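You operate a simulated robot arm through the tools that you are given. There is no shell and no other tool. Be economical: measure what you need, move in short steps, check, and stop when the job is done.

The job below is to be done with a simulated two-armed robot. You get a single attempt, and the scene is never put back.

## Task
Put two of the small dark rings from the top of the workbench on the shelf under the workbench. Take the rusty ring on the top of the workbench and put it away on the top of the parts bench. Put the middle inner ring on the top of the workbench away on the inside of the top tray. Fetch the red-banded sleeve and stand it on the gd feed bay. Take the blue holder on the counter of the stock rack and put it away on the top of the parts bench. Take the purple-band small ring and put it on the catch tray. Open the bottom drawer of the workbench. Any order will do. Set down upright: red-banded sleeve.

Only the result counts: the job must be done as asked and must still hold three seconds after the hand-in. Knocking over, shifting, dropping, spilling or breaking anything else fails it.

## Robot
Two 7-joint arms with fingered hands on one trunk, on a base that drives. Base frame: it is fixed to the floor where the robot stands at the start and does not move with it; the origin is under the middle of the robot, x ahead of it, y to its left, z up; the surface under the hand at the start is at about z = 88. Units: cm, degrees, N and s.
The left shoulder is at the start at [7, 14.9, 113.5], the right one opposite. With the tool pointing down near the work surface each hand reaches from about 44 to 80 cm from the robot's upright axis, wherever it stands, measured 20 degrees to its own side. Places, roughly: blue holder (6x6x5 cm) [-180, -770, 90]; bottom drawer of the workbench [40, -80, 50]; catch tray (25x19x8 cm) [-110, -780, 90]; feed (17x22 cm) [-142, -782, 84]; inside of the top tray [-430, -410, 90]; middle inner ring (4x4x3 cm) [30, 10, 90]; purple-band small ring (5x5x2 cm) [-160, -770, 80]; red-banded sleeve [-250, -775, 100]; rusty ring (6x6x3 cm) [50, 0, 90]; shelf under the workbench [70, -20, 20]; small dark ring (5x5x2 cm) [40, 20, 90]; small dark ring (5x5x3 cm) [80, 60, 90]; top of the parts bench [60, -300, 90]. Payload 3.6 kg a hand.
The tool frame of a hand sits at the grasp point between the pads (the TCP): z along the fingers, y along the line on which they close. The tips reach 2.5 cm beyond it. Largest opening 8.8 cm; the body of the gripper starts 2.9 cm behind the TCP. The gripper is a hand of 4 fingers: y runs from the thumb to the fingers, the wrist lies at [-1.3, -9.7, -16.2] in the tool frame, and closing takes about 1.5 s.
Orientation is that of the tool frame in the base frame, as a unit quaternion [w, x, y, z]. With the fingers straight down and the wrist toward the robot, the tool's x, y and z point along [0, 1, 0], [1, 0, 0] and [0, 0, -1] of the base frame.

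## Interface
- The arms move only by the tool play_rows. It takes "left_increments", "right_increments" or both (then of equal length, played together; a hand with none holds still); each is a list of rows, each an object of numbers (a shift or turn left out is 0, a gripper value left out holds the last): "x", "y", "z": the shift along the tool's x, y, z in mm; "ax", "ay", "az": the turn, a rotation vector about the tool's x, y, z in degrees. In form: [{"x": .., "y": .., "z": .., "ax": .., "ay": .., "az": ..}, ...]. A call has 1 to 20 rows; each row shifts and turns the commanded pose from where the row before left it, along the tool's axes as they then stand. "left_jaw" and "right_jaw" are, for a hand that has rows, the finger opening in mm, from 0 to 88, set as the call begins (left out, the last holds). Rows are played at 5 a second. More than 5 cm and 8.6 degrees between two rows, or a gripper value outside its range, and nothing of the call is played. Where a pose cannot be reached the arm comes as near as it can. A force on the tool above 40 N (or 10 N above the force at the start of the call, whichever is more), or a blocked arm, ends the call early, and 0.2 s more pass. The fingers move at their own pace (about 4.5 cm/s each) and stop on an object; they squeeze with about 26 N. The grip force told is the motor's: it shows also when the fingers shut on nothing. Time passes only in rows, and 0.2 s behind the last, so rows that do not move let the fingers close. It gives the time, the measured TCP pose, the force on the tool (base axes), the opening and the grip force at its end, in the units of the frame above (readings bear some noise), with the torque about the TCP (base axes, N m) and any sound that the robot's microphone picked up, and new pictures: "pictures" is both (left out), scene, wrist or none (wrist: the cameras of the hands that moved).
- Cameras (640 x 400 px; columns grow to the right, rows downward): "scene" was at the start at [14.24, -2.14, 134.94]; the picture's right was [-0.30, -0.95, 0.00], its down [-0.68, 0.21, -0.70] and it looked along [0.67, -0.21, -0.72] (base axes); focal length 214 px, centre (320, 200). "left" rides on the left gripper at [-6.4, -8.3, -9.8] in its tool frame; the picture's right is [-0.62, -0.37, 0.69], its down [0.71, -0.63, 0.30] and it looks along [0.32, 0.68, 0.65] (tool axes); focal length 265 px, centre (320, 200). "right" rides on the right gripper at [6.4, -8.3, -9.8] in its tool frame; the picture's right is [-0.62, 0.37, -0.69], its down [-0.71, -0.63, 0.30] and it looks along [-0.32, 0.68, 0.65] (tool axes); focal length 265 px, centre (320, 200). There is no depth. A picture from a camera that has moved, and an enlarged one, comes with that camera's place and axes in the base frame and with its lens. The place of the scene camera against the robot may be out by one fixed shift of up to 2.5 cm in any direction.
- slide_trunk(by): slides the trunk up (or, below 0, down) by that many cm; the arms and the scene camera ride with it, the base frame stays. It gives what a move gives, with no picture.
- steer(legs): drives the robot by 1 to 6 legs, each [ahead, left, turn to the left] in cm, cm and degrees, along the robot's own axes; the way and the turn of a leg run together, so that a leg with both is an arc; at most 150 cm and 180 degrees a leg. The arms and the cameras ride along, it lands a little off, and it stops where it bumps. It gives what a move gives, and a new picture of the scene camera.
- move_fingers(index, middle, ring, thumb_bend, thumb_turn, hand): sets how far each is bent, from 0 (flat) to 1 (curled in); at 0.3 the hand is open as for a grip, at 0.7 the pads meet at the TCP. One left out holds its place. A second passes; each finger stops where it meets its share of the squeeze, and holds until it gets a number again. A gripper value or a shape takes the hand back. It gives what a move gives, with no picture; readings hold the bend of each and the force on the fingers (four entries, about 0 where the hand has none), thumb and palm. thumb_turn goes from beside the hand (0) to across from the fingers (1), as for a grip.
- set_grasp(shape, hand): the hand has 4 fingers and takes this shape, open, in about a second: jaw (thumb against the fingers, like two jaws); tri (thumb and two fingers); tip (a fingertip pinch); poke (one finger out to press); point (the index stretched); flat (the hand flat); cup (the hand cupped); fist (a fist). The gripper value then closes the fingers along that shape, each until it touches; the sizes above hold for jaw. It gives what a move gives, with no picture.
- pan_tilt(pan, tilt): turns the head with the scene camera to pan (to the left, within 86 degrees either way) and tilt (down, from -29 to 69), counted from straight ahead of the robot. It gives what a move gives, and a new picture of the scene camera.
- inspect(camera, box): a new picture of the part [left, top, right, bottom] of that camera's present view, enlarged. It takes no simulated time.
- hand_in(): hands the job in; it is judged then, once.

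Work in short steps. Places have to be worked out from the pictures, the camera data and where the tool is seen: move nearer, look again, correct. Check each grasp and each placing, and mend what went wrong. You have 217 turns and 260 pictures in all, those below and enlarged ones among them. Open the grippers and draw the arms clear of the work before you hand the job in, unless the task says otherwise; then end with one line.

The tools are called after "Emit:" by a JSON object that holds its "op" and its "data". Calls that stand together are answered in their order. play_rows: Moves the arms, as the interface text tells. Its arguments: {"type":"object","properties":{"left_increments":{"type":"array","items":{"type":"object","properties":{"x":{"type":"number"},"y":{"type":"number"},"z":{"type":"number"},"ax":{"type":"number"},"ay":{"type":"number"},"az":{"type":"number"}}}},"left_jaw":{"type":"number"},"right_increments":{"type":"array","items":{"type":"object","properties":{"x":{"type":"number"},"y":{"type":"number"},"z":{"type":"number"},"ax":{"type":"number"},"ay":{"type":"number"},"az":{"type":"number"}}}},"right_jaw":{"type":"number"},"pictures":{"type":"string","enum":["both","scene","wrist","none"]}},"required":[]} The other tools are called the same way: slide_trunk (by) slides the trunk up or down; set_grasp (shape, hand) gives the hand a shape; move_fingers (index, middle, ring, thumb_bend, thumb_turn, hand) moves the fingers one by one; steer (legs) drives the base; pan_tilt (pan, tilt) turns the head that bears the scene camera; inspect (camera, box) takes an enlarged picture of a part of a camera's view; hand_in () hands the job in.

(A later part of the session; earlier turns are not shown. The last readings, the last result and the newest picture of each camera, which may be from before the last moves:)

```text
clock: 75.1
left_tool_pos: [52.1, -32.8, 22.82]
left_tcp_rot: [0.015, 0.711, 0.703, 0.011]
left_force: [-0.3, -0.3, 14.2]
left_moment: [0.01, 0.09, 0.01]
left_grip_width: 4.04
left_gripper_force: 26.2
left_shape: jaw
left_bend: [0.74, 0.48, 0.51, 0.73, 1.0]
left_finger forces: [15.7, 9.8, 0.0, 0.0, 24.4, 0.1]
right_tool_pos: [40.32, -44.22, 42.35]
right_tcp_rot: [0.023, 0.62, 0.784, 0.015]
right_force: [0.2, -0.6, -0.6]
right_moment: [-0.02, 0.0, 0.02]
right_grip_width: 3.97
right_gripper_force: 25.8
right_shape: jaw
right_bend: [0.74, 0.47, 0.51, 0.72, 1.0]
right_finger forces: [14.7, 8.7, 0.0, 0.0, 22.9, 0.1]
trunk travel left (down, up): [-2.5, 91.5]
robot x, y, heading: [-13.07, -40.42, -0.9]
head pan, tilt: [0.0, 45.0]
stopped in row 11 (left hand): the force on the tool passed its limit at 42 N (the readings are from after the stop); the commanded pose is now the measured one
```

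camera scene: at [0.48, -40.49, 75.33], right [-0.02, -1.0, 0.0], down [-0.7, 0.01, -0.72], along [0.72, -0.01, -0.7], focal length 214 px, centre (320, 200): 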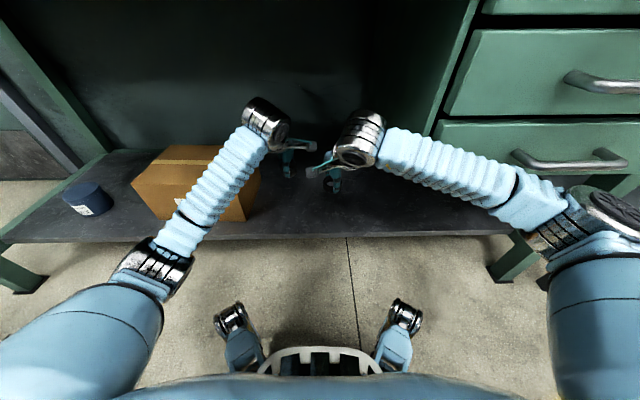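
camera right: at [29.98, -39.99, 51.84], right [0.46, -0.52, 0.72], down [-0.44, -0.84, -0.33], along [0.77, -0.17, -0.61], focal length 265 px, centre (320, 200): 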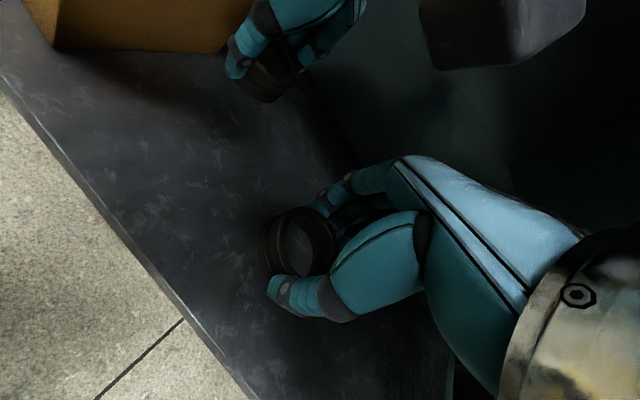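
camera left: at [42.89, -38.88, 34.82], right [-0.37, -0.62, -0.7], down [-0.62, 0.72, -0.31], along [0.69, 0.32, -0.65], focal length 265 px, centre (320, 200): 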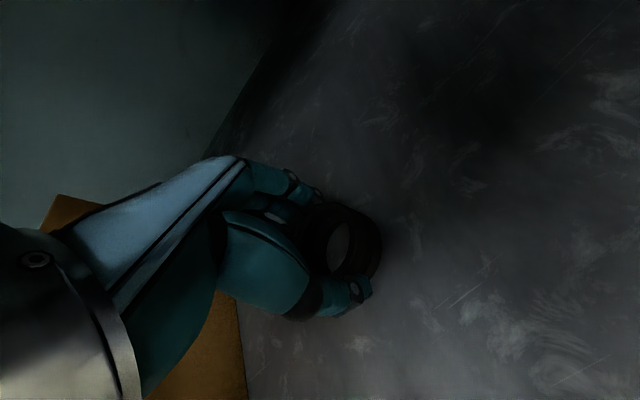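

In contact. I ease up 1 mm and open.

Emit:
{"op": "play_rows", "data": {"left_increments": [{"z": -1}, {}, {}, {}, {}, {}], "left_jaw": 88, "pictures": "none"}}

Emit:
{"op": "play_rows", "data": {"left_increments": [{"z": -20}, {"z": -40}, {"z": -40}, {"z": -40}, {"z": -30}, {}], "pictures": "wrist"}}

```text
clock: 76.5
left_tool_pos: [51.89, -32.74, 22.41]
left_tcp_rot: [0.011, 0.711, 0.703, 0.008]
left_force: [-2.3, -0.5, 7.9]
left_moment: [0.03, -0.28, 0.02]
left_grip_width: 8.63
left_gripper_force: 0.1
left_shape: jaw
left_bend: [0.3, 0.3, 0.3, 0.3, 0.98]
left_finger forces: [0.1, 7.4, 0.1, 0.1, 0.0, 0.1]
right_tool_pos: [40.23, -44.21, 42.28]
right_tcp_rot: [0.021, 0.619, 0.785, 0.013]
right_force: [0.0, -0.2, 0.1]
right_moment: [0.03, 0.02, -0.03]
right_grip_width: 3.95
right_gripper_force: 26.7
right_shape: jaw
right_bend: [0.74, 0.47, 0.51, 0.72, 1.0]
right_finger forces: [14.7, 8.7, 0.1, 0.0, 22.8, 0.0]
trunk travel left (down, up): [-2.5, 91.5]
robot x, y, heading: [-13.13, -40.57, -0.8]
head pan, tilt: [0.0, 45.0]
```

```text
clock: 77.9
left_tool_pos: [51.82, -32.37, 39.38]
left_tcp_rot: [0.011, 0.711, 0.703, 0.006]
left_force: [0.5, -0.7, -0.3]
left_moment: [-0.02, 0.01, 0.0]
left_grip_width: 8.71
left_gripper_force: 0.0
left_shape: jaw
left_bend: [0.3, 0.3, 0.3, 0.3, 0.98]
left_finger forces: [0.1, 0.0, 0.1, 0.1, 0.0, 0.1]
right_tool_pos: [40.27, -43.93, 42.11]
right_tcp_rot: [0.021, 0.619, 0.785, 0.012]
right_force: [0.1, -0.4, 0.4]
right_moment: [0.02, 0.01, -0.02]
right_grip_width: 3.96
right_gripper_force: 26.3
right_shape: jaw
right_bend: [0.74, 0.47, 0.51, 0.72, 1.0]
right_finger forces: [14.7, 8.8, 0.0, 0.0, 22.9, 0.0]
trunk travel left (down, up): [-2.5, 91.5]
robot x, y, heading: [-13.52, -40.58, -0.8]
head pan, tilt: [0.0, 45.0]
camera left: at [43.12, -38.63, 49.16], right [-0.36, -0.62, -0.7], down [-0.61, 0.72, -0.32], along [0.7, 0.31, -0.64], focal length 265 px, centre (320, 200)
```

left: 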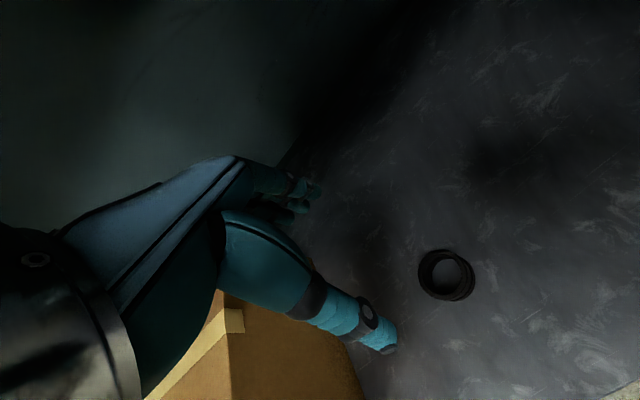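

Ring is standing free on the shelf. I back out, straighten the right hand, retract the left, and come in again further left.

Emit:
{"op": "steer", "data": {"legs": [[-45, 0, 0.8]]}}

Emit:
{"op": "play_rows", "data": {"left_increments": [{"y": -40}, {"y": -40}, {"y": -40}, {"y": -40}, {"x": 40}, {"x": 40}, {}], "right_increments": [{"az": 6.5}, {"az": 6.5}, {"x": -45}, {"x": -45}, {"x": -45}, {"x": -45}, {}], "pictures": "scene"}}

```text
clock: 84.2
left_tool_pos: [6.55, -31.62, 38.67]
left_tcp_rot: [0.006, 0.709, 0.705, 0.003]
left_force: [-0.3, 0.0, -0.6]
left_moment: [0.0, 0.0, -0.02]
left_grip_width: 8.74
left_gripper_force: 0.0
left_shape: jaw
left_bend: [0.3, 0.3, 0.3, 0.3, 0.98]
left_finger forces: [0.0, 0.0, 0.0, 0.1, 0.1, 0.0]
right_tool_pos: [-4.63, -43.41, 41.38]
right_tcp_rot: [0.015, 0.62, 0.784, 0.008]
right_force: [0.6, -0.1, -0.3]
right_moment: [0.01, -0.02, 0.0]
right_grip_width: 3.95
right_gripper_force: 26.4
right_shape: jaw
right_bend: [0.74, 0.47, 0.51, 0.72, 1.0]
right_finger forces: [14.7, 8.7, 0.0, 0.1, 22.8, 0.0]
trunk travel left (down, up): [-2.5, 91.5]
robot x, y, heading: [-58.49, -39.75, -0.5]
head pan, tilt: [0.0, 45.0]
camera scene: at [-44.05, -39.75, 75.04], right [-0.01, -1.0, 0.0], down [-0.71, 0.01, -0.71], along [0.71, -0.01, -0.71], focal length 214 px, centre (320, 200)
```

scene: 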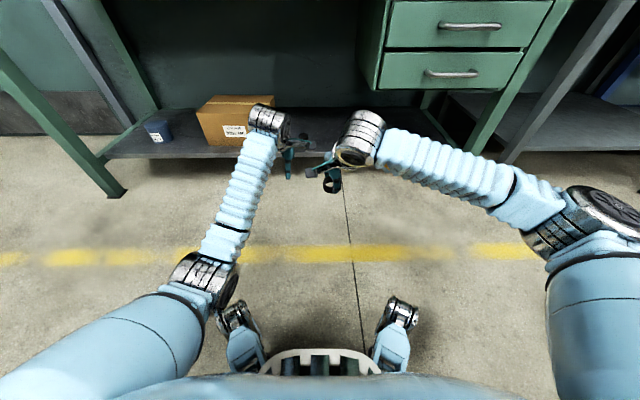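

```text
clock: 85.8
left_tool_pos: [-9.36, -23.46, 38.51]
left_tcp_rot: [0.006, 0.709, 0.705, 0.003]
left_force: [0.3, -0.7, -0.4]
left_moment: [0.0, -0.02, -0.04]
left_grip_width: 8.78
left_gripper_force: 0.1
left_shape: jaw
left_bend: [0.3, 0.3, 0.3, 0.3, 0.98]
left_finger forces: [0.0, 0.0, 0.1, 0.1, 0.1, 0.1]
right_tool_pos: [-4.6, -61.44, 41.15]
right_tcp_rot: [0.014, 0.705, 0.709, 0.01]
right_force: [0.8, -0.3, -0.4]
right_moment: [0.01, -0.01, -0.01]
right_grip_width: 3.94
right_gripper_force: 26.5
right_shape: jaw
right_bend: [0.74, 0.47, 0.51, 0.72, 1.0]
right_finger forces: [14.5, 8.5, 0.0, 0.1, 22.5, 0.1]
trunk travel left (down, up): [-2.5, 91.5]
robot x, y, heading: [-58.89, -39.74, -0.4]
head pan, tilt: [0.0, 45.0]
camera scene: at [-44.06, -39.76, 75.04], right [-0.01, -1.0, 0.0], down [-0.71, 0.01, -0.71], along [0.71, -0.01, -0.71], focal length 214 px, centre (320, 200)
```

scene: 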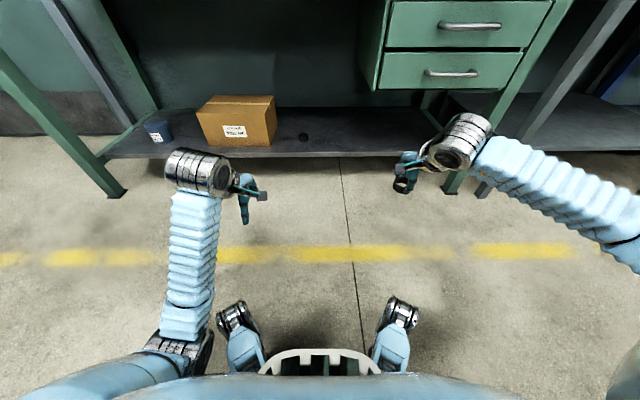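

The first ring stands fine. To keep the right forearm off the drawers I'll come in turned about 25° to the right; first I raise the left hand above the box height.

Emit:
{"op": "play_rows", "data": {"left_increments": [{"z": -45}, {"z": -45}, {"z": -45}, {"z": -30, "y": -40}, {}], "pictures": "none"}}

Emit:
{"op": "steer", "data": {"legs": [[8, 66, 0], [0, 0, -25], [52, 0, 0]]}}

```text
clock: 87.0
left_tool_pos: [-13.66, -23.65, 54.93]
left_tcp_rot: [0.007, 0.709, 0.705, 0.003]
left_force: [-0.7, -0.2, -0.6]
left_moment: [-0.02, -0.05, 0.0]
left_grip_width: 8.77
left_gripper_force: 0.1
left_shape: jaw
left_bend: [0.3, 0.3, 0.3, 0.3, 0.98]
left_finger forces: [0.0, 0.1, 0.0, 0.0, 0.0, 0.1]
right_tool_pos: [-4.69, -61.46, 41.13]
right_tcp_rot: [0.014, 0.705, 0.709, 0.009]
right_force: [0.4, 0.8, -1.2]
right_moment: [0.02, 0.0, 0.0]
right_grip_width: 3.96
right_gripper_force: 25.9
right_shape: jaw
right_bend: [0.74, 0.47, 0.51, 0.72, 1.0]
right_finger forces: [14.4, 8.5, 0.0, 0.0, 22.5, 0.1]
trunk travel left (down, up): [-2.5, 91.5]
robot x, y, heading: [-58.19, -39.87, -0.5]
head pan, tilt: [0.0, 45.0]
```

```text
clock: 105.6
left_tool_pos: [45.03, 0.44, 55.0]
left_tcp_rot: [0.007, 0.842, 0.539, 0.002]
left_force: [0.3, -0.6, -0.1]
left_moment: [0.0, 0.01, -0.01]
left_grip_width: 8.75
left_gripper_force: 0.1
left_shape: jaw
left_bend: [0.3, 0.3, 0.3, 0.3, 0.98]
left_finger forces: [0.0, 0.1, 0.1, 0.0, 0.0, 0.0]
right_tool_pos: [37.4, -37.8, 41.27]
right_tcp_rot: [0.016, 0.84, 0.542, 0.006]
right_force: [-0.3, 0.7, -0.5]
right_moment: [-0.02, -0.01, 0.0]
right_grip_width: 3.96
right_gripper_force: 26.1
right_shape: jaw
right_bend: [0.74, 0.47, 0.51, 0.72, 1.0]
right_finger forces: [14.6, 8.5, 0.0, 0.1, 22.3, 0.0]
trunk travel left (down, up): [-2.5, 91.5]
robot x, y, heading: [-2.58, 4.33, -25.3]
head pan, tilt: [0.0, 45.0]
camera scene: at [10.75, -1.02, 75.04], right [-0.42, -0.91, 0.0], down [-0.64, 0.3, -0.71], along [0.64, -0.3, -0.71], focal length 214 px, centre (320, 200)
```

scene: 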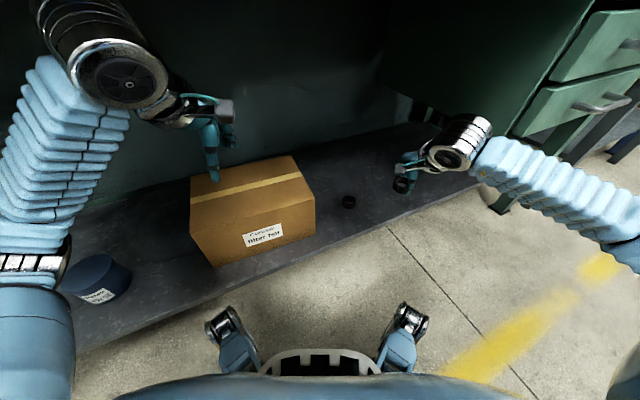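

Now extend the right hand 16 cm along its own direction to about [52, -44.6] and lower.

Emit:
{"op": "play_rows", "data": {"right_increments": [{"y": 40}, {"y": 40}, {"y": 40}, {"y": 40}, {"z": 40}, {"z": 40}, {"z": 40}, {"z": 25}, {"z": 10}, {}, {}], "pictures": "wrist"}}

```text
clock: 108.0
left_tool_pos: [45.0, 0.23, 54.8]
left_tcp_rot: [0.007, 0.843, 0.538, 0.002]
left_force: [0.0, 0.4, -0.5]
left_moment: [0.01, -0.05, -0.02]
left_grip_width: 8.78
left_gripper_force: 0.1
left_shape: jaw
left_bend: [0.3, 0.3, 0.3, 0.3, 0.98]
left_finger forces: [0.0, 0.0, 0.0, 0.0, 0.0, 0.0]
right_tool_pos: [52.4, -44.44, 26.07]
right_tcp_rot: [0.017, 0.839, 0.543, 0.006]
right_force: [-1.0, -0.3, -0.6]
right_moment: [0.01, 0.05, 0.01]
right_grip_width: 3.93
right_gripper_force: 26.3
right_shape: jaw
right_bend: [0.74, 0.47, 0.51, 0.72, 1.0]
right_finger forces: [14.5, 8.4, 0.0, 0.0, 22.2, 0.0]
trunk travel left (down, up): [-2.5, 91.5]
robot x, y, heading: [-2.62, 4.61, -25.0]
head pan, tilt: [0.0, 45.0]
camera right: at [46.95, -34.88, 35.51], right [0.06, -0.7, 0.71], down [-0.86, -0.4, -0.32], along [0.51, -0.59, -0.63], focal length 265 px, centre (320, 200)
```

right: 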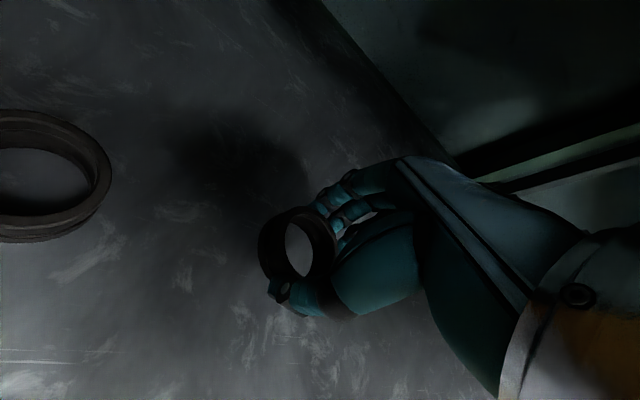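

Lower the last 3 cm to z ≈ 23.1 and release.

Emit:
{"op": "play_rows", "data": {"right_increments": [{"z": 10}, {"z": 10}, {"z": 4}, {"z": 3}, {"z": 3}, {"z": 2}, {"z": 2}], "pictures": "none"}}

Emit:
{"op": "play_rows", "data": {"right_increments": [{"z": -1}, {}, {}, {}, {}, {}], "right_jaw": 88, "pictures": "none"}}

Emit:
{"op": "play_rows", "data": {"right_increments": [{"z": -20}, {"z": -40}, {"z": -40}, {"z": -40}, {}], "pictures": "wrist"}}

```text
clock: 109.6
left_tool_pos: [45.03, 0.4, 54.86]
left_tcp_rot: [0.008, 0.843, 0.538, 0.001]
left_force: [-0.2, 0.3, -0.4]
left_moment: [-0.01, 0.01, 0.0]
left_grip_width: 8.77
left_gripper_force: 0.1
left_shape: jaw
left_bend: [0.3, 0.3, 0.3, 0.3, 0.98]
left_finger forces: [0.0, 0.0, 0.0, 0.0, 0.1, 0.0]
right_tool_pos: [52.51, -44.72, 22.91]
right_tcp_rot: [0.017, 0.839, 0.543, 0.008]
right_force: [-1.0, 0.2, 5.2]
right_moment: [0.04, 0.14, 0.05]
right_grip_width: 3.98
right_gripper_force: 26.6
right_shape: jaw
right_bend: [0.74, 0.47, 0.51, 0.72, 1.0]
right_finger forces: [14.6, 9.2, 0.2, 0.1, 24.1, 0.1]
trunk travel left (down, up): [-2.5, 91.5]
robot x, y, heading: [-2.46, 4.37, -25.0]
head pan, tilt: [0.0, 45.0]
```

```text
clock: 111.0
left_tool_pos: [45.11, 0.38, 54.85]
left_tcp_rot: [0.007, 0.843, 0.538, 0.002]
left_force: [0.0, -0.2, 0.1]
left_moment: [0.01, 0.04, 0.03]
left_grip_width: 8.77
left_gripper_force: 0.1
left_shape: jaw
left_bend: [0.3, 0.3, 0.3, 0.3, 0.98]
left_finger forces: [0.1, 0.0, 0.1, 0.0, 0.1, 0.0]
right_tool_pos: [52.6, -44.69, 22.92]
right_tcp_rot: [0.015, 0.84, 0.543, 0.007]
right_force: [0.3, -0.1, -0.8]
right_moment: [-0.04, 0.02, 0.03]
right_grip_width: 8.74
right_gripper_force: 0.1
right_shape: jaw
right_bend: [0.3, 0.3, 0.3, 0.3, 0.98]
right_finger forces: [0.1, 0.1, 0.0, 0.0, 0.0, 0.0]
trunk travel left (down, up): [-2.5, 91.5]
robot x, y, heading: [-2.93, 4.2, -25.2]
head pan, tilt: [0.0, 45.0]
```

```text
clock: 112.2
left_tool_pos: [45.06, 0.42, 54.85]
left_tcp_rot: [0.007, 0.843, 0.538, 0.002]
left_force: [-0.7, -0.6, 0.6]
left_moment: [-0.03, -0.02, -0.03]
left_grip_width: 8.79
left_gripper_force: 0.0
left_shape: jaw
left_bend: [0.3, 0.3, 0.3, 0.3, 0.98]
left_finger forces: [0.0, 0.1, 0.0, 0.0, 0.0, 0.0]
right_tool_pos: [52.08, -44.42, 36.74]
right_tcp_rot: [0.016, 0.84, 0.543, 0.006]
right_force: [0.6, 0.4, -0.3]
right_moment: [0.01, 0.01, 0.02]
right_grip_width: 8.74
right_gripper_force: 0.0
right_shape: jaw
right_bend: [0.3, 0.3, 0.3, 0.3, 0.98]
right_finger forces: [0.0, 0.1, 0.0, 0.1, 0.0, 0.1]
trunk travel left (down, up): [-2.5, 91.5]
robot x, y, heading: [-3.06, 4.15, -25.0]
head pan, tilt: [0.0, 45.0]
camera right: at [46.72, -34.92, 46.32], right [0.06, -0.7, 0.71], down [-0.86, -0.4, -0.32], along [0.51, -0.59, -0.63], focal length 265 px, centre (320, 200)
```

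right: 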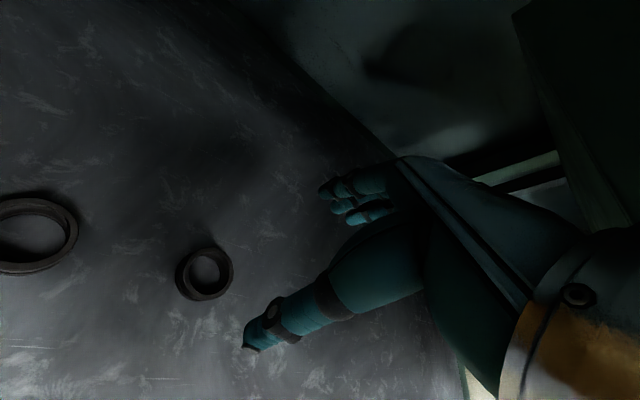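

Both rings stand on the shelf. Next the drawer: retract, drive out and face the drawer unit.

Emit:
{"op": "play_rows", "data": {"right_increments": [{"y": -40, "z": -10}, {"y": -40}, {"y": -40}, {"y": -40}, {}], "pictures": "none"}}

Emit:
{"op": "steer", "data": {"legs": [[-60, 0, 0], [0, 0, 25], [0, -95, 0]]}}

Emit:
{"op": "slide_trunk", "data": {"by": 10}}

Emit:
{"op": "pan_tilt", "data": {"pan": -10, "tilt": 25}}

```text
clock: 113.4
left_tool_pos: [44.99, 0.36, 54.93]
left_tcp_rot: [0.007, 0.843, 0.538, 0.002]
left_force: [-0.1, -0.5, 0.4]
left_moment: [-0.02, -0.01, -0.03]
left_grip_width: 8.78
left_gripper_force: 0.0
left_shape: jaw
left_bend: [0.3, 0.3, 0.3, 0.3, 0.98]
left_finger forces: [0.0, 0.0, 0.0, 0.0, 0.0, 0.0]
right_tool_pos: [37.45, -37.86, 37.39]
right_tcp_rot: [0.016, 0.84, 0.542, 0.006]
right_force: [-0.8, -0.1, 0.0]
right_moment: [0.0, -0.03, -0.02]
right_grip_width: 8.77
right_gripper_force: 0.1
right_shape: jaw
right_bend: [0.3, 0.3, 0.3, 0.3, 0.98]
right_finger forces: [0.0, 0.0, 0.0, 0.0, 0.0, 0.0]
trunk travel left (down, up): [-2.5, 91.5]
robot x, y, heading: [-2.57, 4.2, -25.0]
head pan, tilt: [0.0, 45.0]
```

```text
clock: 136.8
left_tool_pos: [-16.29, -46.7, 54.87]
left_tcp_rot: [0.006, 0.707, 0.707, 0.004]
left_force: [-0.8, -0.2, 0.5]
left_moment: [0.03, 0.03, -0.02]
left_grip_width: 8.78
left_gripper_force: 0.0
left_shape: jaw
left_bend: [0.3, 0.3, 0.3, 0.3, 0.98]
left_finger forces: [0.2, 0.0, 0.0, 0.1, 0.0, 0.0]
right_tool_pos: [-6.87, -84.44, 37.36]
right_tcp_rot: [0.014, 0.703, 0.711, 0.009]
right_force: [0.3, 0.3, -0.3]
right_moment: [0.03, 0.01, 0.0]
right_grip_width: 8.81
right_gripper_force: 0.0
right_shape: jaw
right_bend: [0.3, 0.3, 0.3, 0.3, 0.98]
right_finger forces: [0.0, 0.0, 0.0, 0.1, 0.1, 0.0]
trunk travel left (down, up): [-2.5, 91.5]
robot x, y, heading: [-61.5, -63.2, -0.3]
head pan, tilt: [0.0, 45.0]
camera scene: at [-46.46, -63.0, 75.04], right [0.0, -1.0, 0.0], down [-0.71, 0.0, -0.71], along [0.71, 0.0, -0.71], focal length 214 px, centre (320, 200)
```

scene: 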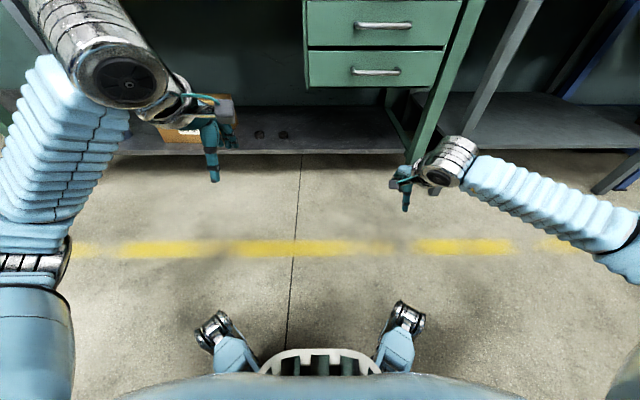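

```text
clock: 138.1
left_tool_pos: [-16.2, -46.63, 64.82]
left_tcp_rot: [0.006, 0.707, 0.707, 0.003]
left_force: [-0.2, 0.2, 0.0]
left_moment: [0.01, -0.01, 0.0]
left_grip_width: 8.77
left_gripper_force: 0.2
left_shape: jaw
left_bend: [0.3, 0.3, 0.3, 0.3, 0.98]
left_finger forces: [0.1, 0.0, 0.0, 0.0, 0.1, 0.2]
right_tool_pos: [-6.87, -84.49, 47.36]
right_tcp_rot: [0.014, 0.703, 0.711, 0.01]
right_force: [-0.1, -0.2, 0.3]
right_moment: [-0.03, 0.02, -0.02]
right_grip_width: 8.79
right_gripper_force: 0.0
right_shape: jaw
right_bend: [0.3, 0.3, 0.3, 0.3, 0.98]
right_finger forces: [0.1, 0.0, 0.0, 0.1, 0.0, 0.0]
trunk travel left (down, up): [-12.5, 81.5]
robot x, y, heading: [-60.99, -63.39, -0.3]
head pan, tilt: [0.0, 45.0]
```

```text
clock: 139.0
left_tool_pos: [-16.24, -46.58, 64.94]
left_tcp_rot: [0.006, 0.707, 0.707, 0.004]
left_force: [0.1, -0.6, -0.6]
left_moment: [-0.03, 0.02, -0.01]
left_grip_width: 8.75
left_gripper_force: 0.0
left_shape: jaw
left_bend: [0.3, 0.3, 0.3, 0.3, 0.98]
left_finger forces: [0.0, 0.1, 0.1, 0.0, 0.1, 0.0]
right_tool_pos: [-6.96, -84.52, 47.42]
right_tcp_rot: [0.015, 0.704, 0.71, 0.009]
right_force: [0.4, -0.1, 0.3]
right_moment: [0.04, -0.03, -0.01]
right_grip_width: 8.77
right_gripper_force: 0.0
right_shape: jaw
right_bend: [0.3, 0.3, 0.3, 0.3, 0.98]
right_finger forces: [0.0, 0.0, 0.0, 0.1, 0.0, 0.0]
trunk travel left (down, up): [-12.5, 81.5]
robot x, y, heading: [-61.0, -63.28, -0.4]
head pan, tilt: [-10.0, 25.0]
camera scene: at [-45.53, -64.6, 88.1], right [-0.18, -0.98, 0.0], down [-0.42, 0.07, -0.91], along [0.89, -0.16, -0.42], focal length 214 px, centre (320, 200)
```

scene: 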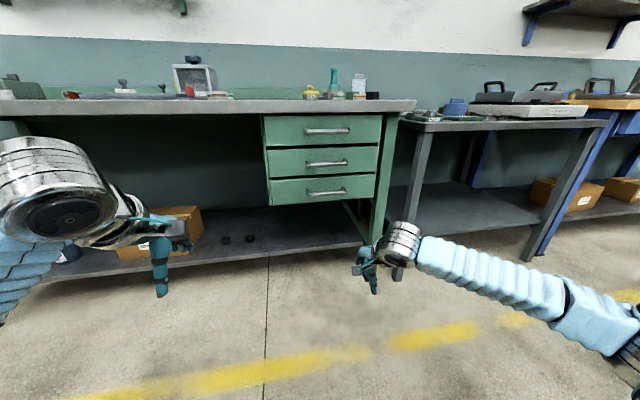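

Handle estimated near [32, -82, 55]. I raise the right hand to handle height and pitch it to point forward.

Emit:
{"op": "play_rows", "data": {"right_increments": [{"z": -40}, {"z": -36}, {"ax": -8}, {"ax": -8}, {"ax": -8}, {"ax": -8}, {"ax": -8}, {"ax": -8}, {"ax": -8}, {"ax": -8}, {"ax": -8}, {"ax": -8}, {"ax": -8}, {"ax": -2}, {}], "pictures": "both"}}

```text
clock: 142.2
left_tool_pos: [-16.37, -46.63, 64.98]
left_tcp_rot: [0.007, 0.707, 0.707, 0.005]
left_force: [1.2, 0.3, -0.7]
left_moment: [0.0, 0.01, 0.0]
left_grip_width: 8.77
left_gripper_force: 0.0
left_shape: jaw
left_bend: [0.3, 0.3, 0.3, 0.3, 0.98]
left_finger forces: [0.0, 0.1, 0.0, 0.0, 0.1, 0.0]
right_tool_pos: [-6.86, -84.47, 57.95]
right_tcp_rot: [0.246, 0.655, 0.671, 0.246]
right_force: [0.5, 0.1, 0.3]
right_moment: [-0.02, -0.02, 0.03]
right_grip_width: 8.78
right_gripper_force: 0.1
right_shape: jaw
right_bend: [0.3, 0.3, 0.3, 0.3, 0.98]
right_finger forces: [0.0, 0.0, 0.0, 0.0, 0.0, 0.0]
right hand out of reach, approached as far as the arm can: row 7, 8, 9, 10, 11, 12, 13, 14
trunk travel left (down, up): [-12.5, 81.5]
robot x, y, heading: [-61.08, -63.12, -0.2]
head pan, tilt: [-10.0, 25.0]
camera scene: at [-45.53, -64.61, 88.1], right [-0.18, -0.98, 0.0], down [-0.42, 0.07, -0.91], along [0.89, -0.16, -0.42], focal length 214 px, centre (320, 200)
camera right: at [-20.02, -78.43, 59.99], right [-0.16, -0.62, 0.77], down [-0.26, -0.73, -0.64], along [0.95, -0.3, -0.05], focal length 265 px, centre (320, 200)
```

scene: 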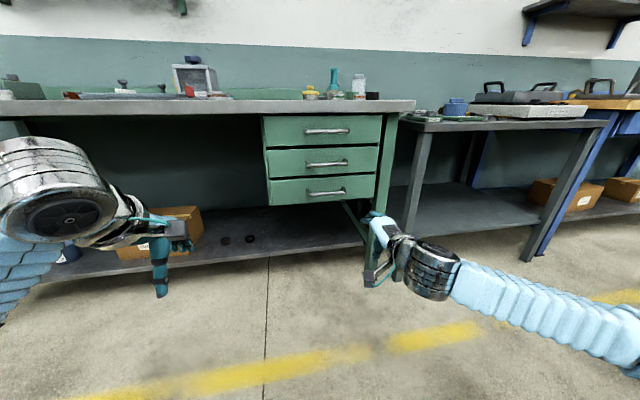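
right: 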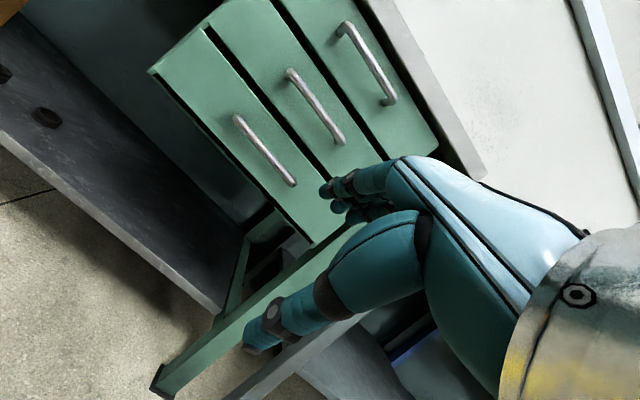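

The wrist stops at about 40° pitch, which is enough to hook the bar from above. I undo the excess command and shift toward the bar's middle (y ≈ -81).

Emit:
{"op": "play_rows", "data": {"right_increments": [{"ax": 8}, {"ax": 8}, {"ax": 8}, {"ax": 8}, {"ax": 8}, {"ax": 6}, {"x": 30}, {}], "right_jaw": 45, "pictures": "none"}}

Emit:
{"op": "steer", "data": {"legs": [[28, 0, 0.2]]}}

Emit:
{"op": "play_rows", "data": {"right_increments": [{}], "pictures": "wrist"}}

```text
clock: 144.0
left_tool_pos: [-16.14, -46.66, 64.88]
left_tcp_rot: [0.007, 0.707, 0.707, 0.004]
left_force: [-0.2, -0.2, -0.3]
left_moment: [0.01, -0.01, 0.01]
left_grip_width: 8.75
left_gripper_force: 0.0
left_shape: jaw
left_bend: [0.3, 0.3, 0.3, 0.3, 0.98]
left_finger forces: [0.1, 0.1, 0.1, 0.0, 0.1, 0.1]
right_tool_pos: [-6.8, -81.79, 58.28]
right_tcp_rot: [-0.024, 0.7, 0.713, -0.033]
right_force: [-0.3, 0.0, -0.5]
right_moment: [0.02, 0.0, 0.05]
right_grip_width: 4.54
right_gripper_force: 0.0
right_shape: jaw
right_bend: [0.74, 0.44, 0.4, 0.69, 1.0]
right_finger forces: [0.1, 0.1, 0.0, 0.1, 0.1, 0.0]
trunk travel left (down, up): [-12.5, 81.5]
robot x, y, heading: [-60.89, -62.97, 0.0]
head pan, tilt: [-10.0, 25.0]
```

```text
clock: 148.1
left_tool_pos: [11.73, -46.71, 64.99]
left_tcp_rot: [0.008, 0.706, 0.708, 0.004]
left_force: [0.3, -0.4, -0.2]
left_moment: [-0.03, 0.0, -0.01]
left_grip_width: 8.76
left_gripper_force: 0.1
left_shape: jaw
left_bend: [0.3, 0.3, 0.3, 0.3, 0.98]
left_finger forces: [0.1, 0.1, 0.0, 0.0, 0.0, 0.1]
right_tool_pos: [20.97, -81.68, 58.41]
right_tcp_rot: [-0.023, 0.7, 0.713, -0.031]
right_force: [-2.5, -0.7, 6.4]
right_moment: [-0.04, -0.18, -0.05]
right_grip_width: 4.45
right_gripper_force: 0.2
right_shape: jaw
right_bend: [0.74, 0.45, 0.4, 0.69, 1.0]
right_finger forces: [0.0, 6.2, 0.0, 0.0, 0.0, 0.1]
trunk travel left (down, up): [-12.5, 81.5]
robot x, y, heading: [-32.74, -63.29, -0.1]
head pan, tilt: [-10.0, 25.0]
camera scene: at [-17.48, -64.64, 88.13], right [-0.18, -0.98, 0.0], down [-0.41, 0.07, -0.91], along [0.89, -0.16, -0.42], focal length 214 px, centre (320, 200)
```

scene: 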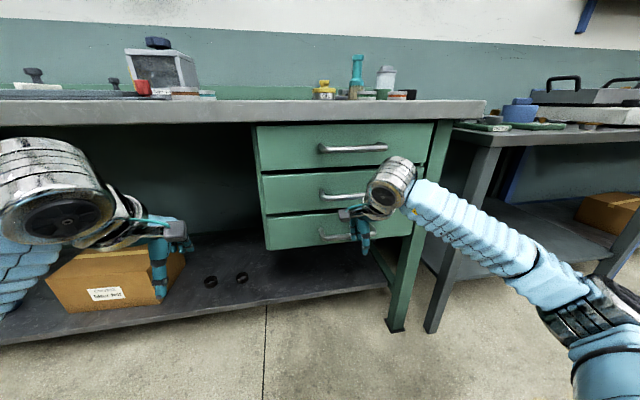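

```text
clock: 148.5
left_tool_pos: [11.79, -46.56, 65.01]
left_tcp_rot: [0.007, 0.706, 0.708, 0.004]
left_force: [-0.5, 0.7, 0.0]
left_moment: [-0.04, -0.01, -0.01]
left_grip_width: 8.77
left_gripper_force: 0.1
left_shape: jaw
left_bend: [0.3, 0.3, 0.3, 0.3, 0.98]
left_finger forces: [0.0, 0.1, 0.0, 0.0, 0.0, 0.0]
right_tool_pos: [21.18, -81.72, 58.36]
right_tcp_rot: [-0.023, 0.699, 0.714, -0.031]
right_force: [-1.3, -0.9, 3.5]
right_moment: [-0.01, -0.1, -0.05]
right_grip_width: 4.44
right_gripper_force: 0.1
right_shape: jaw
right_bend: [0.74, 0.46, 0.4, 0.69, 1.0]
right_finger forces: [0.1, 4.4, 0.1, 0.0, 0.0, 0.0]
trunk travel left (down, up): [-12.5, 81.5]
robot x, y, heading: [-32.77, -63.63, -0.1]
head pan, tilt: [-10.0, 25.0]
camera right: at [13.18, -75.23, 68.77], right [0.43, -0.61, 0.67], down [-0.64, -0.73, -0.25], along [0.64, -0.32, -0.7], focal length 265 px, centre (320, 200)
```

right: 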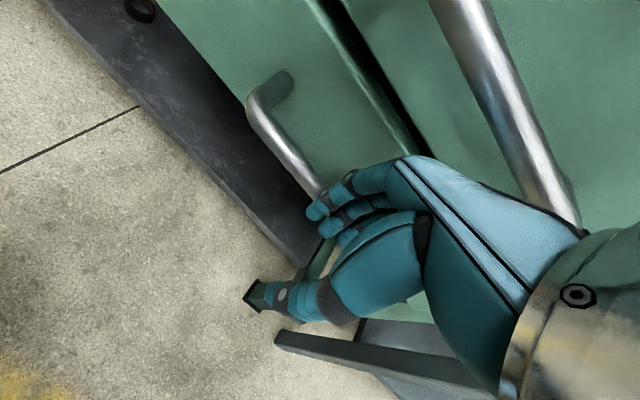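

The finger is already brushing the bar (bar about x=26.3, z=55.3, drawer face about x=31). I back off 5 cm and pitch the hand to about 38°.

Emit:
{"op": "steer", "data": {"legs": [[-6, 0, 0]]}}

Emit:
{"op": "play_rows", "data": {"right_increments": [{"ax": -8}, {"ax": -8}, {"ax": -8}, {"ax": -8}, {"ax": -8}, {"az": -1.5}, {}], "right_jaw": 45, "pictures": "wrist"}}

```text
clock: 149.9
left_tool_pos: [6.06, -46.55, 64.8]
left_tcp_rot: [0.007, 0.707, 0.707, 0.002]
left_force: [0.2, -0.4, 0.2]
left_moment: [0.01, -0.02, -0.01]
left_grip_width: 8.75
left_gripper_force: 0.2
left_shape: jaw
left_bend: [0.3, 0.3, 0.3, 0.3, 0.98]
left_finger forces: [0.0, 0.0, 0.1, 0.1, 0.0, 0.0]
right_tool_pos: [15.43, -81.84, 58.3]
right_tcp_rot: [-0.025, 0.7, 0.713, -0.032]
right_force: [-0.3, 0.4, 0.0]
right_moment: [0.01, 0.05, 0.03]
right_grip_width: 4.51
right_gripper_force: 0.0
right_shape: jaw
right_bend: [0.74, 0.44, 0.4, 0.69, 1.0]
right_finger forces: [0.0, 0.1, 0.0, 0.0, 0.1, 0.0]
trunk travel left (down, up): [-12.5, 81.5]
robot x, y, heading: [-39.16, -63.69, 0.1]
head pan, tilt: [-10.0, 25.0]
camera scene: at [-23.52, -64.65, 88.1], right [-0.17, -0.98, 0.0], down [-0.42, 0.07, -0.91], along [0.89, -0.16, -0.42], focal length 214 px, centre (320, 200)
```

scene: 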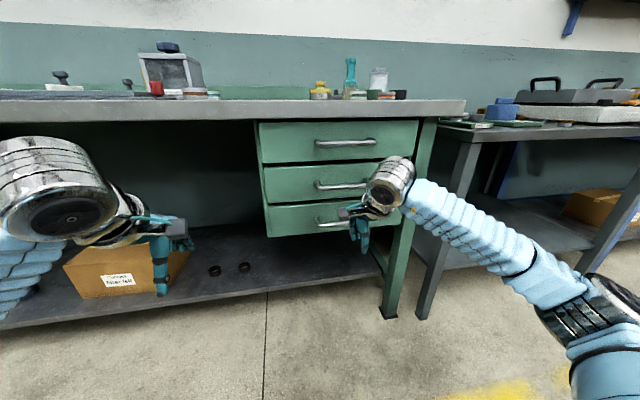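

```text
clock: 151.5
left_tool_pos: [5.84, -46.46, 64.91]
left_tcp_rot: [0.007, 0.706, 0.708, 0.003]
left_force: [-0.5, -0.2, 0.3]
left_moment: [0.03, 0.02, 0.01]
left_grip_width: 8.74
left_gripper_force: 0.1
left_shape: jaw
left_bend: [0.3, 0.3, 0.3, 0.3, 0.98]
left_finger forces: [0.0, 0.1, 0.1, 0.0, 0.1, 0.0]
right_tool_pos: [15.31, -81.65, 58.28]
right_tcp_rot: [0.219, 0.657, 0.69, 0.212]
right_force: [0.0, -1.1, -0.5]
right_moment: [0.01, -0.02, 0.0]
right_grip_width: 4.52
right_gripper_force: 0.1
right_shape: jaw
right_bend: [0.74, 0.44, 0.4, 0.69, 1.0]
right_finger forces: [0.1, 0.1, 0.0, 0.1, 0.0, 0.0]
trunk travel left (down, up): [-12.5, 81.5]
robot x, y, heading: [-39.75, -62.85, -0.5]
head pan, tilt: [-10.0, 25.0]
camera right: at [2.34, -75.65, 61.3], right [-0.08, -0.6, 0.79], down [-0.31, -0.74, -0.6], along [0.95, -0.29, -0.13], focal length 265 px, centre (320, 200)
```

right: 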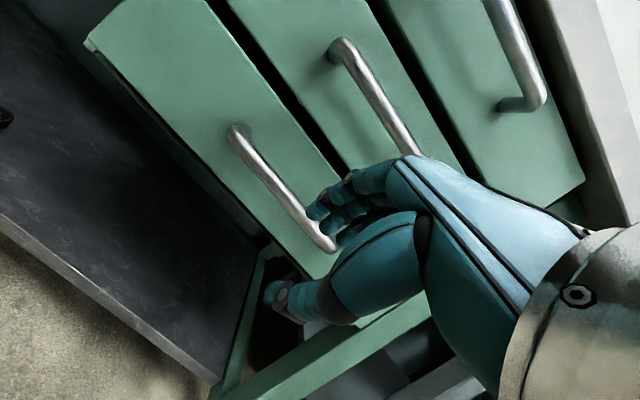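

Bar lies 7.4 cm along tool y and 8.6 cm along tool z from the TCP. I go up over it along y, then slide in along z.

Emit:
{"op": "play_rows", "data": {"right_increments": [{"y": 36}, {"y": 35}, {"z": 30}, {"z": 20}, {}], "right_jaw": 45, "pictures": "wrist"}}

```text
clock: 152.7
left_tool_pos: [5.94, -46.61, 64.91]
left_tcp_rot: [0.007, 0.707, 0.708, 0.003]
left_force: [-0.3, -1.2, 0.8]
left_moment: [0.03, 0.01, 0.0]
left_grip_width: 8.81
left_gripper_force: 0.0
left_shape: jaw
left_bend: [0.3, 0.3, 0.3, 0.3, 0.98]
left_finger forces: [0.0, 0.1, 0.0, 0.1, 0.1, 0.0]
right_tool_pos: [23.98, -81.25, 58.45]
right_tcp_rot: [0.219, 0.657, 0.69, 0.212]
right_force: [-0.3, -0.1, 0.2]
right_moment: [0.04, -0.01, -0.01]
right_grip_width: 4.53
right_gripper_force: 0.1
right_shape: jaw
right_bend: [0.74, 0.44, 0.4, 0.69, 1.0]
right_finger forces: [0.0, 0.0, 0.1, 0.0, 0.0, 0.1]
trunk travel left (down, up): [-12.5, 81.5]
robot x, y, heading: [-39.08, -63.37, -0.1]
head pan, tilt: [-10.0, 25.0]
camera right: at [11.0, -75.09, 61.45], right [-0.08, -0.6, 0.79], down [-0.31, -0.74, -0.6], along [0.95, -0.29, -0.13], focal length 265 px, centre (320, 200)
```

right: 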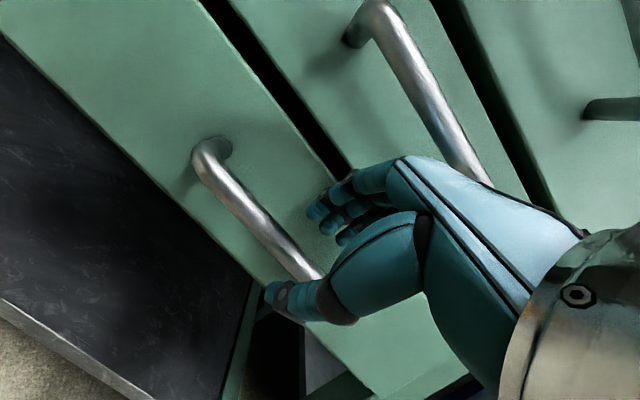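

On line: about 3.5 cm more along tool z. I slide in 3 cm and close.

Emit:
{"op": "play_rows", "data": {"right_increments": [{"z": 15}, {"z": 15}, {}], "pictures": "none"}}

Emit:
{"op": "play_rows", "data": {"right_increments": [{}, {}, {}, {}, {}, {}, {}], "right_jaw": 0, "pictures": "wrist"}}

```text
clock: 153.5
left_tool_pos: [5.93, -46.6, 64.81]
left_tcp_rot: [0.007, 0.706, 0.708, 0.004]
left_force: [0.1, 0.6, 0.6]
left_moment: [0.03, -0.03, 0.0]
left_grip_width: 8.77
left_gripper_force: 0.1
left_shape: jaw
left_bend: [0.3, 0.3, 0.3, 0.3, 0.98]
left_finger forces: [0.0, 0.1, 0.0, 0.1, 0.1, 0.1]
right_tool_pos: [25.55, -81.3, 55.94]
right_tcp_rot: [0.22, 0.657, 0.689, 0.212]
right_force: [-8.1, 0.9, 2.7]
right_moment: [0.02, -0.22, -0.04]
right_grip_width: 4.36
right_gripper_force: 0.0
right_shape: jaw
right_bend: [0.74, 0.47, 0.4, 0.69, 1.0]
right_finger forces: [0.0, 8.1, 0.4, 0.1, 0.0, 0.0]
trunk travel left (down, up): [-12.5, 81.5]
robot x, y, heading: [-39.11, -63.34, 0.2]
head pan, tilt: [-10.0, 25.0]
```

```text
clock: 155.1
left_tool_pos: [6.02, -46.68, 64.89]
left_tcp_rot: [0.007, 0.706, 0.708, 0.003]
left_force: [0.2, 0.1, 0.2]
left_moment: [0.0, 0.02, 0.01]
left_grip_width: 8.77
left_gripper_force: 0.1
left_shape: jaw
left_bend: [0.3, 0.3, 0.3, 0.3, 0.98]
left_finger forces: [0.0, 0.0, 0.0, 0.1, 0.0, 0.1]
right_tool_pos: [25.67, -81.43, 55.71]
right_tcp_rot: [0.217, 0.657, 0.69, 0.211]
right_force: [-7.4, 1.1, -9.8]
right_moment: [0.09, -0.01, -0.1]
right_grip_width: 0.52
right_gripper_force: 25.9
right_shape: jaw
right_bend: [0.7, 0.75, 0.69, 0.75, 1.0]
right_finger forces: [10.4, 0.0, 0.0, 0.0, 22.8, 0.0]
trunk travel left (down, up): [-12.5, 81.5]
robot x, y, heading: [-38.88, -63.32, 0.2]
head pan, tilt: [-10.0, 25.0]
camera right: at [12.7, -75.26, 58.76], right [-0.07, -0.6, 0.79], down [-0.31, -0.74, -0.59], along [0.95, -0.29, -0.13], focal length 265 px, centre (320, 200)
```

right: 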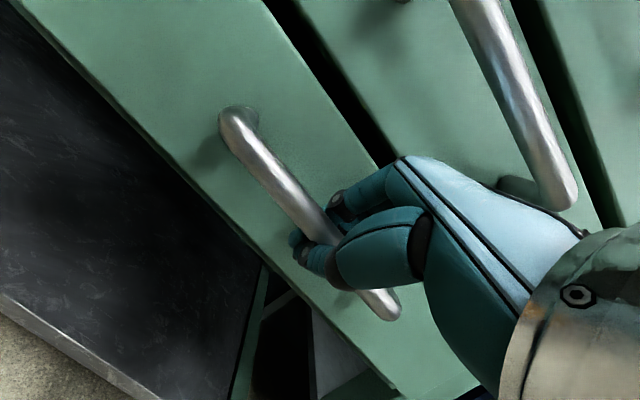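

The fingers have closed around the bar. I pull by driving back 22 cm.

Emit:
{"op": "steer", "data": {"legs": [[-22, 0, 0]]}}

```text
clock: 158.6
left_tool_pos: [-16.42, -46.54, 64.9]
left_tcp_rot: [0.005, 0.704, 0.71, 0.004]
left_force: [0.1, 0.3, -0.7]
left_moment: [-0.02, 0.0, -0.02]
left_grip_width: 8.76
left_gripper_force: 0.1
left_shape: jaw
left_bend: [0.3, 0.3, 0.3, 0.3, 0.98]
left_finger forces: [0.0, 0.0, 0.0, 0.0, 0.1, 0.1]
right_tool_pos: [3.52, -81.21, 55.64]
right_tcp_rot: [0.217, 0.657, 0.691, 0.211]
right_force: [-1.0, -15.3, -12.1]
right_moment: [0.11, -0.02, -0.18]
right_grip_width: 0.52
right_gripper_force: 25.8
right_shape: jaw
right_bend: [0.7, 0.75, 0.69, 0.76, 1.0]
right_finger forces: [16.6, 0.0, 0.0, 0.0, 25.0, 0.0]
trunk travel left (down, up): [-12.5, 81.5]
robot x, y, heading: [-61.23, -63.42, -0.0]
head pan, tilt: [-10.0, 25.0]
camera scene: at [-45.93, -64.76, 88.07], right [-0.17, -0.99, 0.0], down [-0.42, 0.07, -0.91], along [0.89, -0.15, -0.42], focal length 214 px, centre (320, 200)
```

scene: 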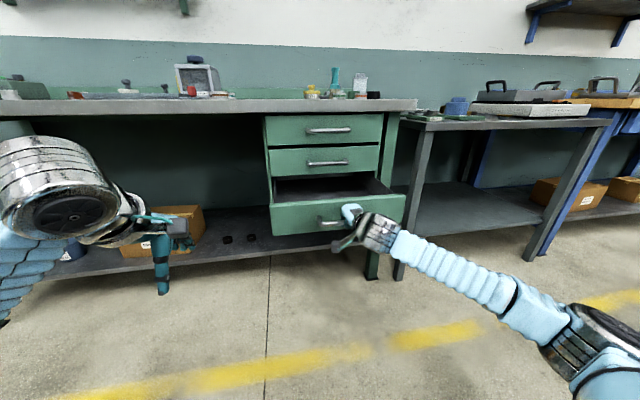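

The drawer slid open about 22 cm. A little further for margin, then release and draw the hand back along the fingers.

Emit:
{"op": "steer", "data": {"legs": [[-5, 0, 0]]}}

Emit:
{"op": "play_rows", "data": {"right_increments": [{}, {}, {}, {}, {}], "right_jaw": 50, "pictures": "none"}}

Emit:
{"op": "play_rows", "data": {"right_increments": [{"z": -30}, {"z": -30}, {"z": -40}, {"z": -40}, {}], "pictures": "both"}}

```text
clock: 159.9
left_tool_pos: [-21.33, -46.39, 64.7]
left_tcp_rot: [0.006, 0.704, 0.71, 0.003]
left_force: [0.5, 0.1, -0.2]
left_moment: [-0.01, -0.04, 0.02]
left_grip_width: 8.78
left_gripper_force: 0.1
left_shape: jaw
left_bend: [0.3, 0.3, 0.3, 0.3, 0.98]
left_finger forces: [0.0, 0.0, 0.1, 0.1, 0.0, 0.1]
right_tool_pos: [-1.26, -81.34, 55.58]
right_tcp_rot: [0.217, 0.657, 0.691, 0.21]
right_force: [-1.0, -13.6, -10.5]
right_moment: [0.17, -0.06, -0.2]
right_grip_width: 0.56
right_gripper_force: 26.2
right_shape: jaw
right_bend: [0.7, 0.75, 0.69, 0.76, 1.0]
right_finger forces: [17.9, 0.0, 0.0, 0.0, 24.9, 0.1]
trunk travel left (down, up): [-12.5, 81.5]
robot x, y, heading: [-66.7, -63.54, 0.1]
head pan, tilt: [-10.0, 25.0]
camera scene: at [-51.19, -64.74, 88.08], right [-0.17, -0.99, 0.0], down [-0.42, 0.07, -0.91], along [0.89, -0.15, -0.42], focal length 214 px, centre (320, 200)
```

scene: 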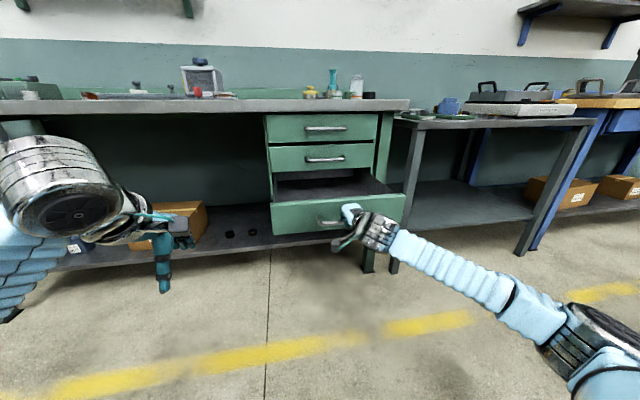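

```text
clock: 161.1
left_tool_pos: [-21.42, -46.44, 64.91]
left_tcp_rot: [0.006, 0.704, 0.71, 0.003]
left_force: [0.1, -0.2, 0.3]
left_moment: [0.01, 0.01, -0.01]
left_grip_width: 8.79
left_gripper_force: 0.0
left_shape: jaw
left_bend: [0.3, 0.3, 0.3, 0.3, 0.98]
left_finger forces: [0.0, 0.1, 0.0, 0.0, 0.1, 0.1]
right_tool_pos: [-1.41, -81.12, 55.68]
right_tcp_rot: [0.218, 0.658, 0.69, 0.208]
right_force: [-1.5, -0.2, 0.6]
right_moment: [0.03, -0.02, 0.0]
right_grip_width: 4.91
right_gripper_force: 0.0
right_shape: jaw
right_bend: [0.74, 0.43, 0.38, 0.66, 1.0]
right_finger forces: [0.0, 1.6, 0.0, 0.0, 0.0, 0.1]
trunk travel left (down, up): [-12.5, 81.5]
robot x, y, heading: [-67.23, -63.19, 0.4]
head pan, tilt: [-10.0, 25.0]
```

```text
clock: 162.3
left_tool_pos: [-21.42, -46.32, 64.95]
left_tcp_rot: [0.007, 0.704, 0.71, 0.003]
left_force: [0.5, -0.2, -0.1]
left_moment: [0.03, 0.02, 0.01]
left_grip_width: 8.8
left_gripper_force: 0.2
left_shape: jaw
left_bend: [0.3, 0.3, 0.3, 0.3, 0.98]
left_finger forces: [0.0, 0.0, 0.0, 0.1, 0.0, 0.0]
right_tool_pos: [-8.93, -81.31, 67.27]
right_tcp_rot: [0.218, 0.657, 0.691, 0.208]
right_force: [-0.3, -0.2, 0.1]
right_moment: [0.02, -0.01, 0.0]
right_grip_width: 4.98
right_gripper_force: 0.1
right_shape: jaw
right_bend: [0.74, 0.42, 0.38, 0.66, 1.0]
right_finger forces: [0.0, 0.0, 0.0, 0.0, 0.1, 0.0]
trunk travel left (down, up): [-12.5, 81.5]
robot x, y, heading: [-67.03, -63.43, 0.5]
head pan, tilt: [-10.0, 25.0]
camera scene: at [-51.31, -64.6, 88.1], right [-0.17, -0.99, 0.0], down [-0.42, 0.07, -0.91], along [0.89, -0.15, -0.42], focal length 214 px, centre (320, 200)
camera right: at [-22.0, -75.22, 70.39], right [-0.07, -0.6, 0.79], down [-0.31, -0.74, -0.59], along [0.95, -0.29, -0.13], focal length 265 px, centre (320, 200)
```

scene: 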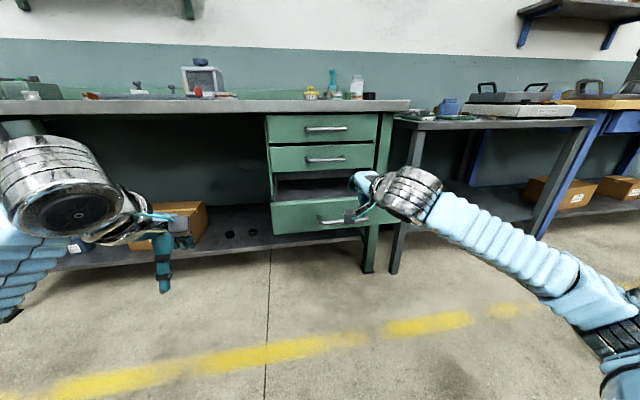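
right: 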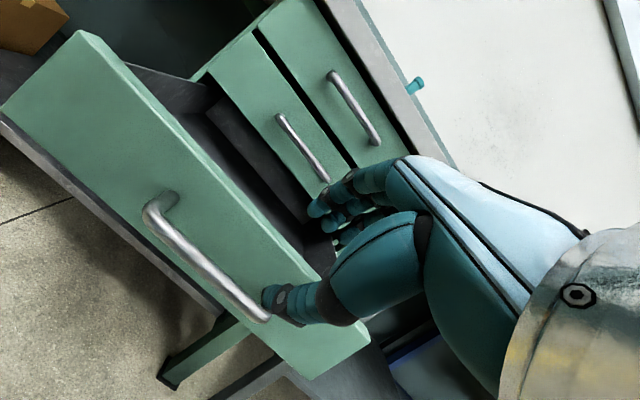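

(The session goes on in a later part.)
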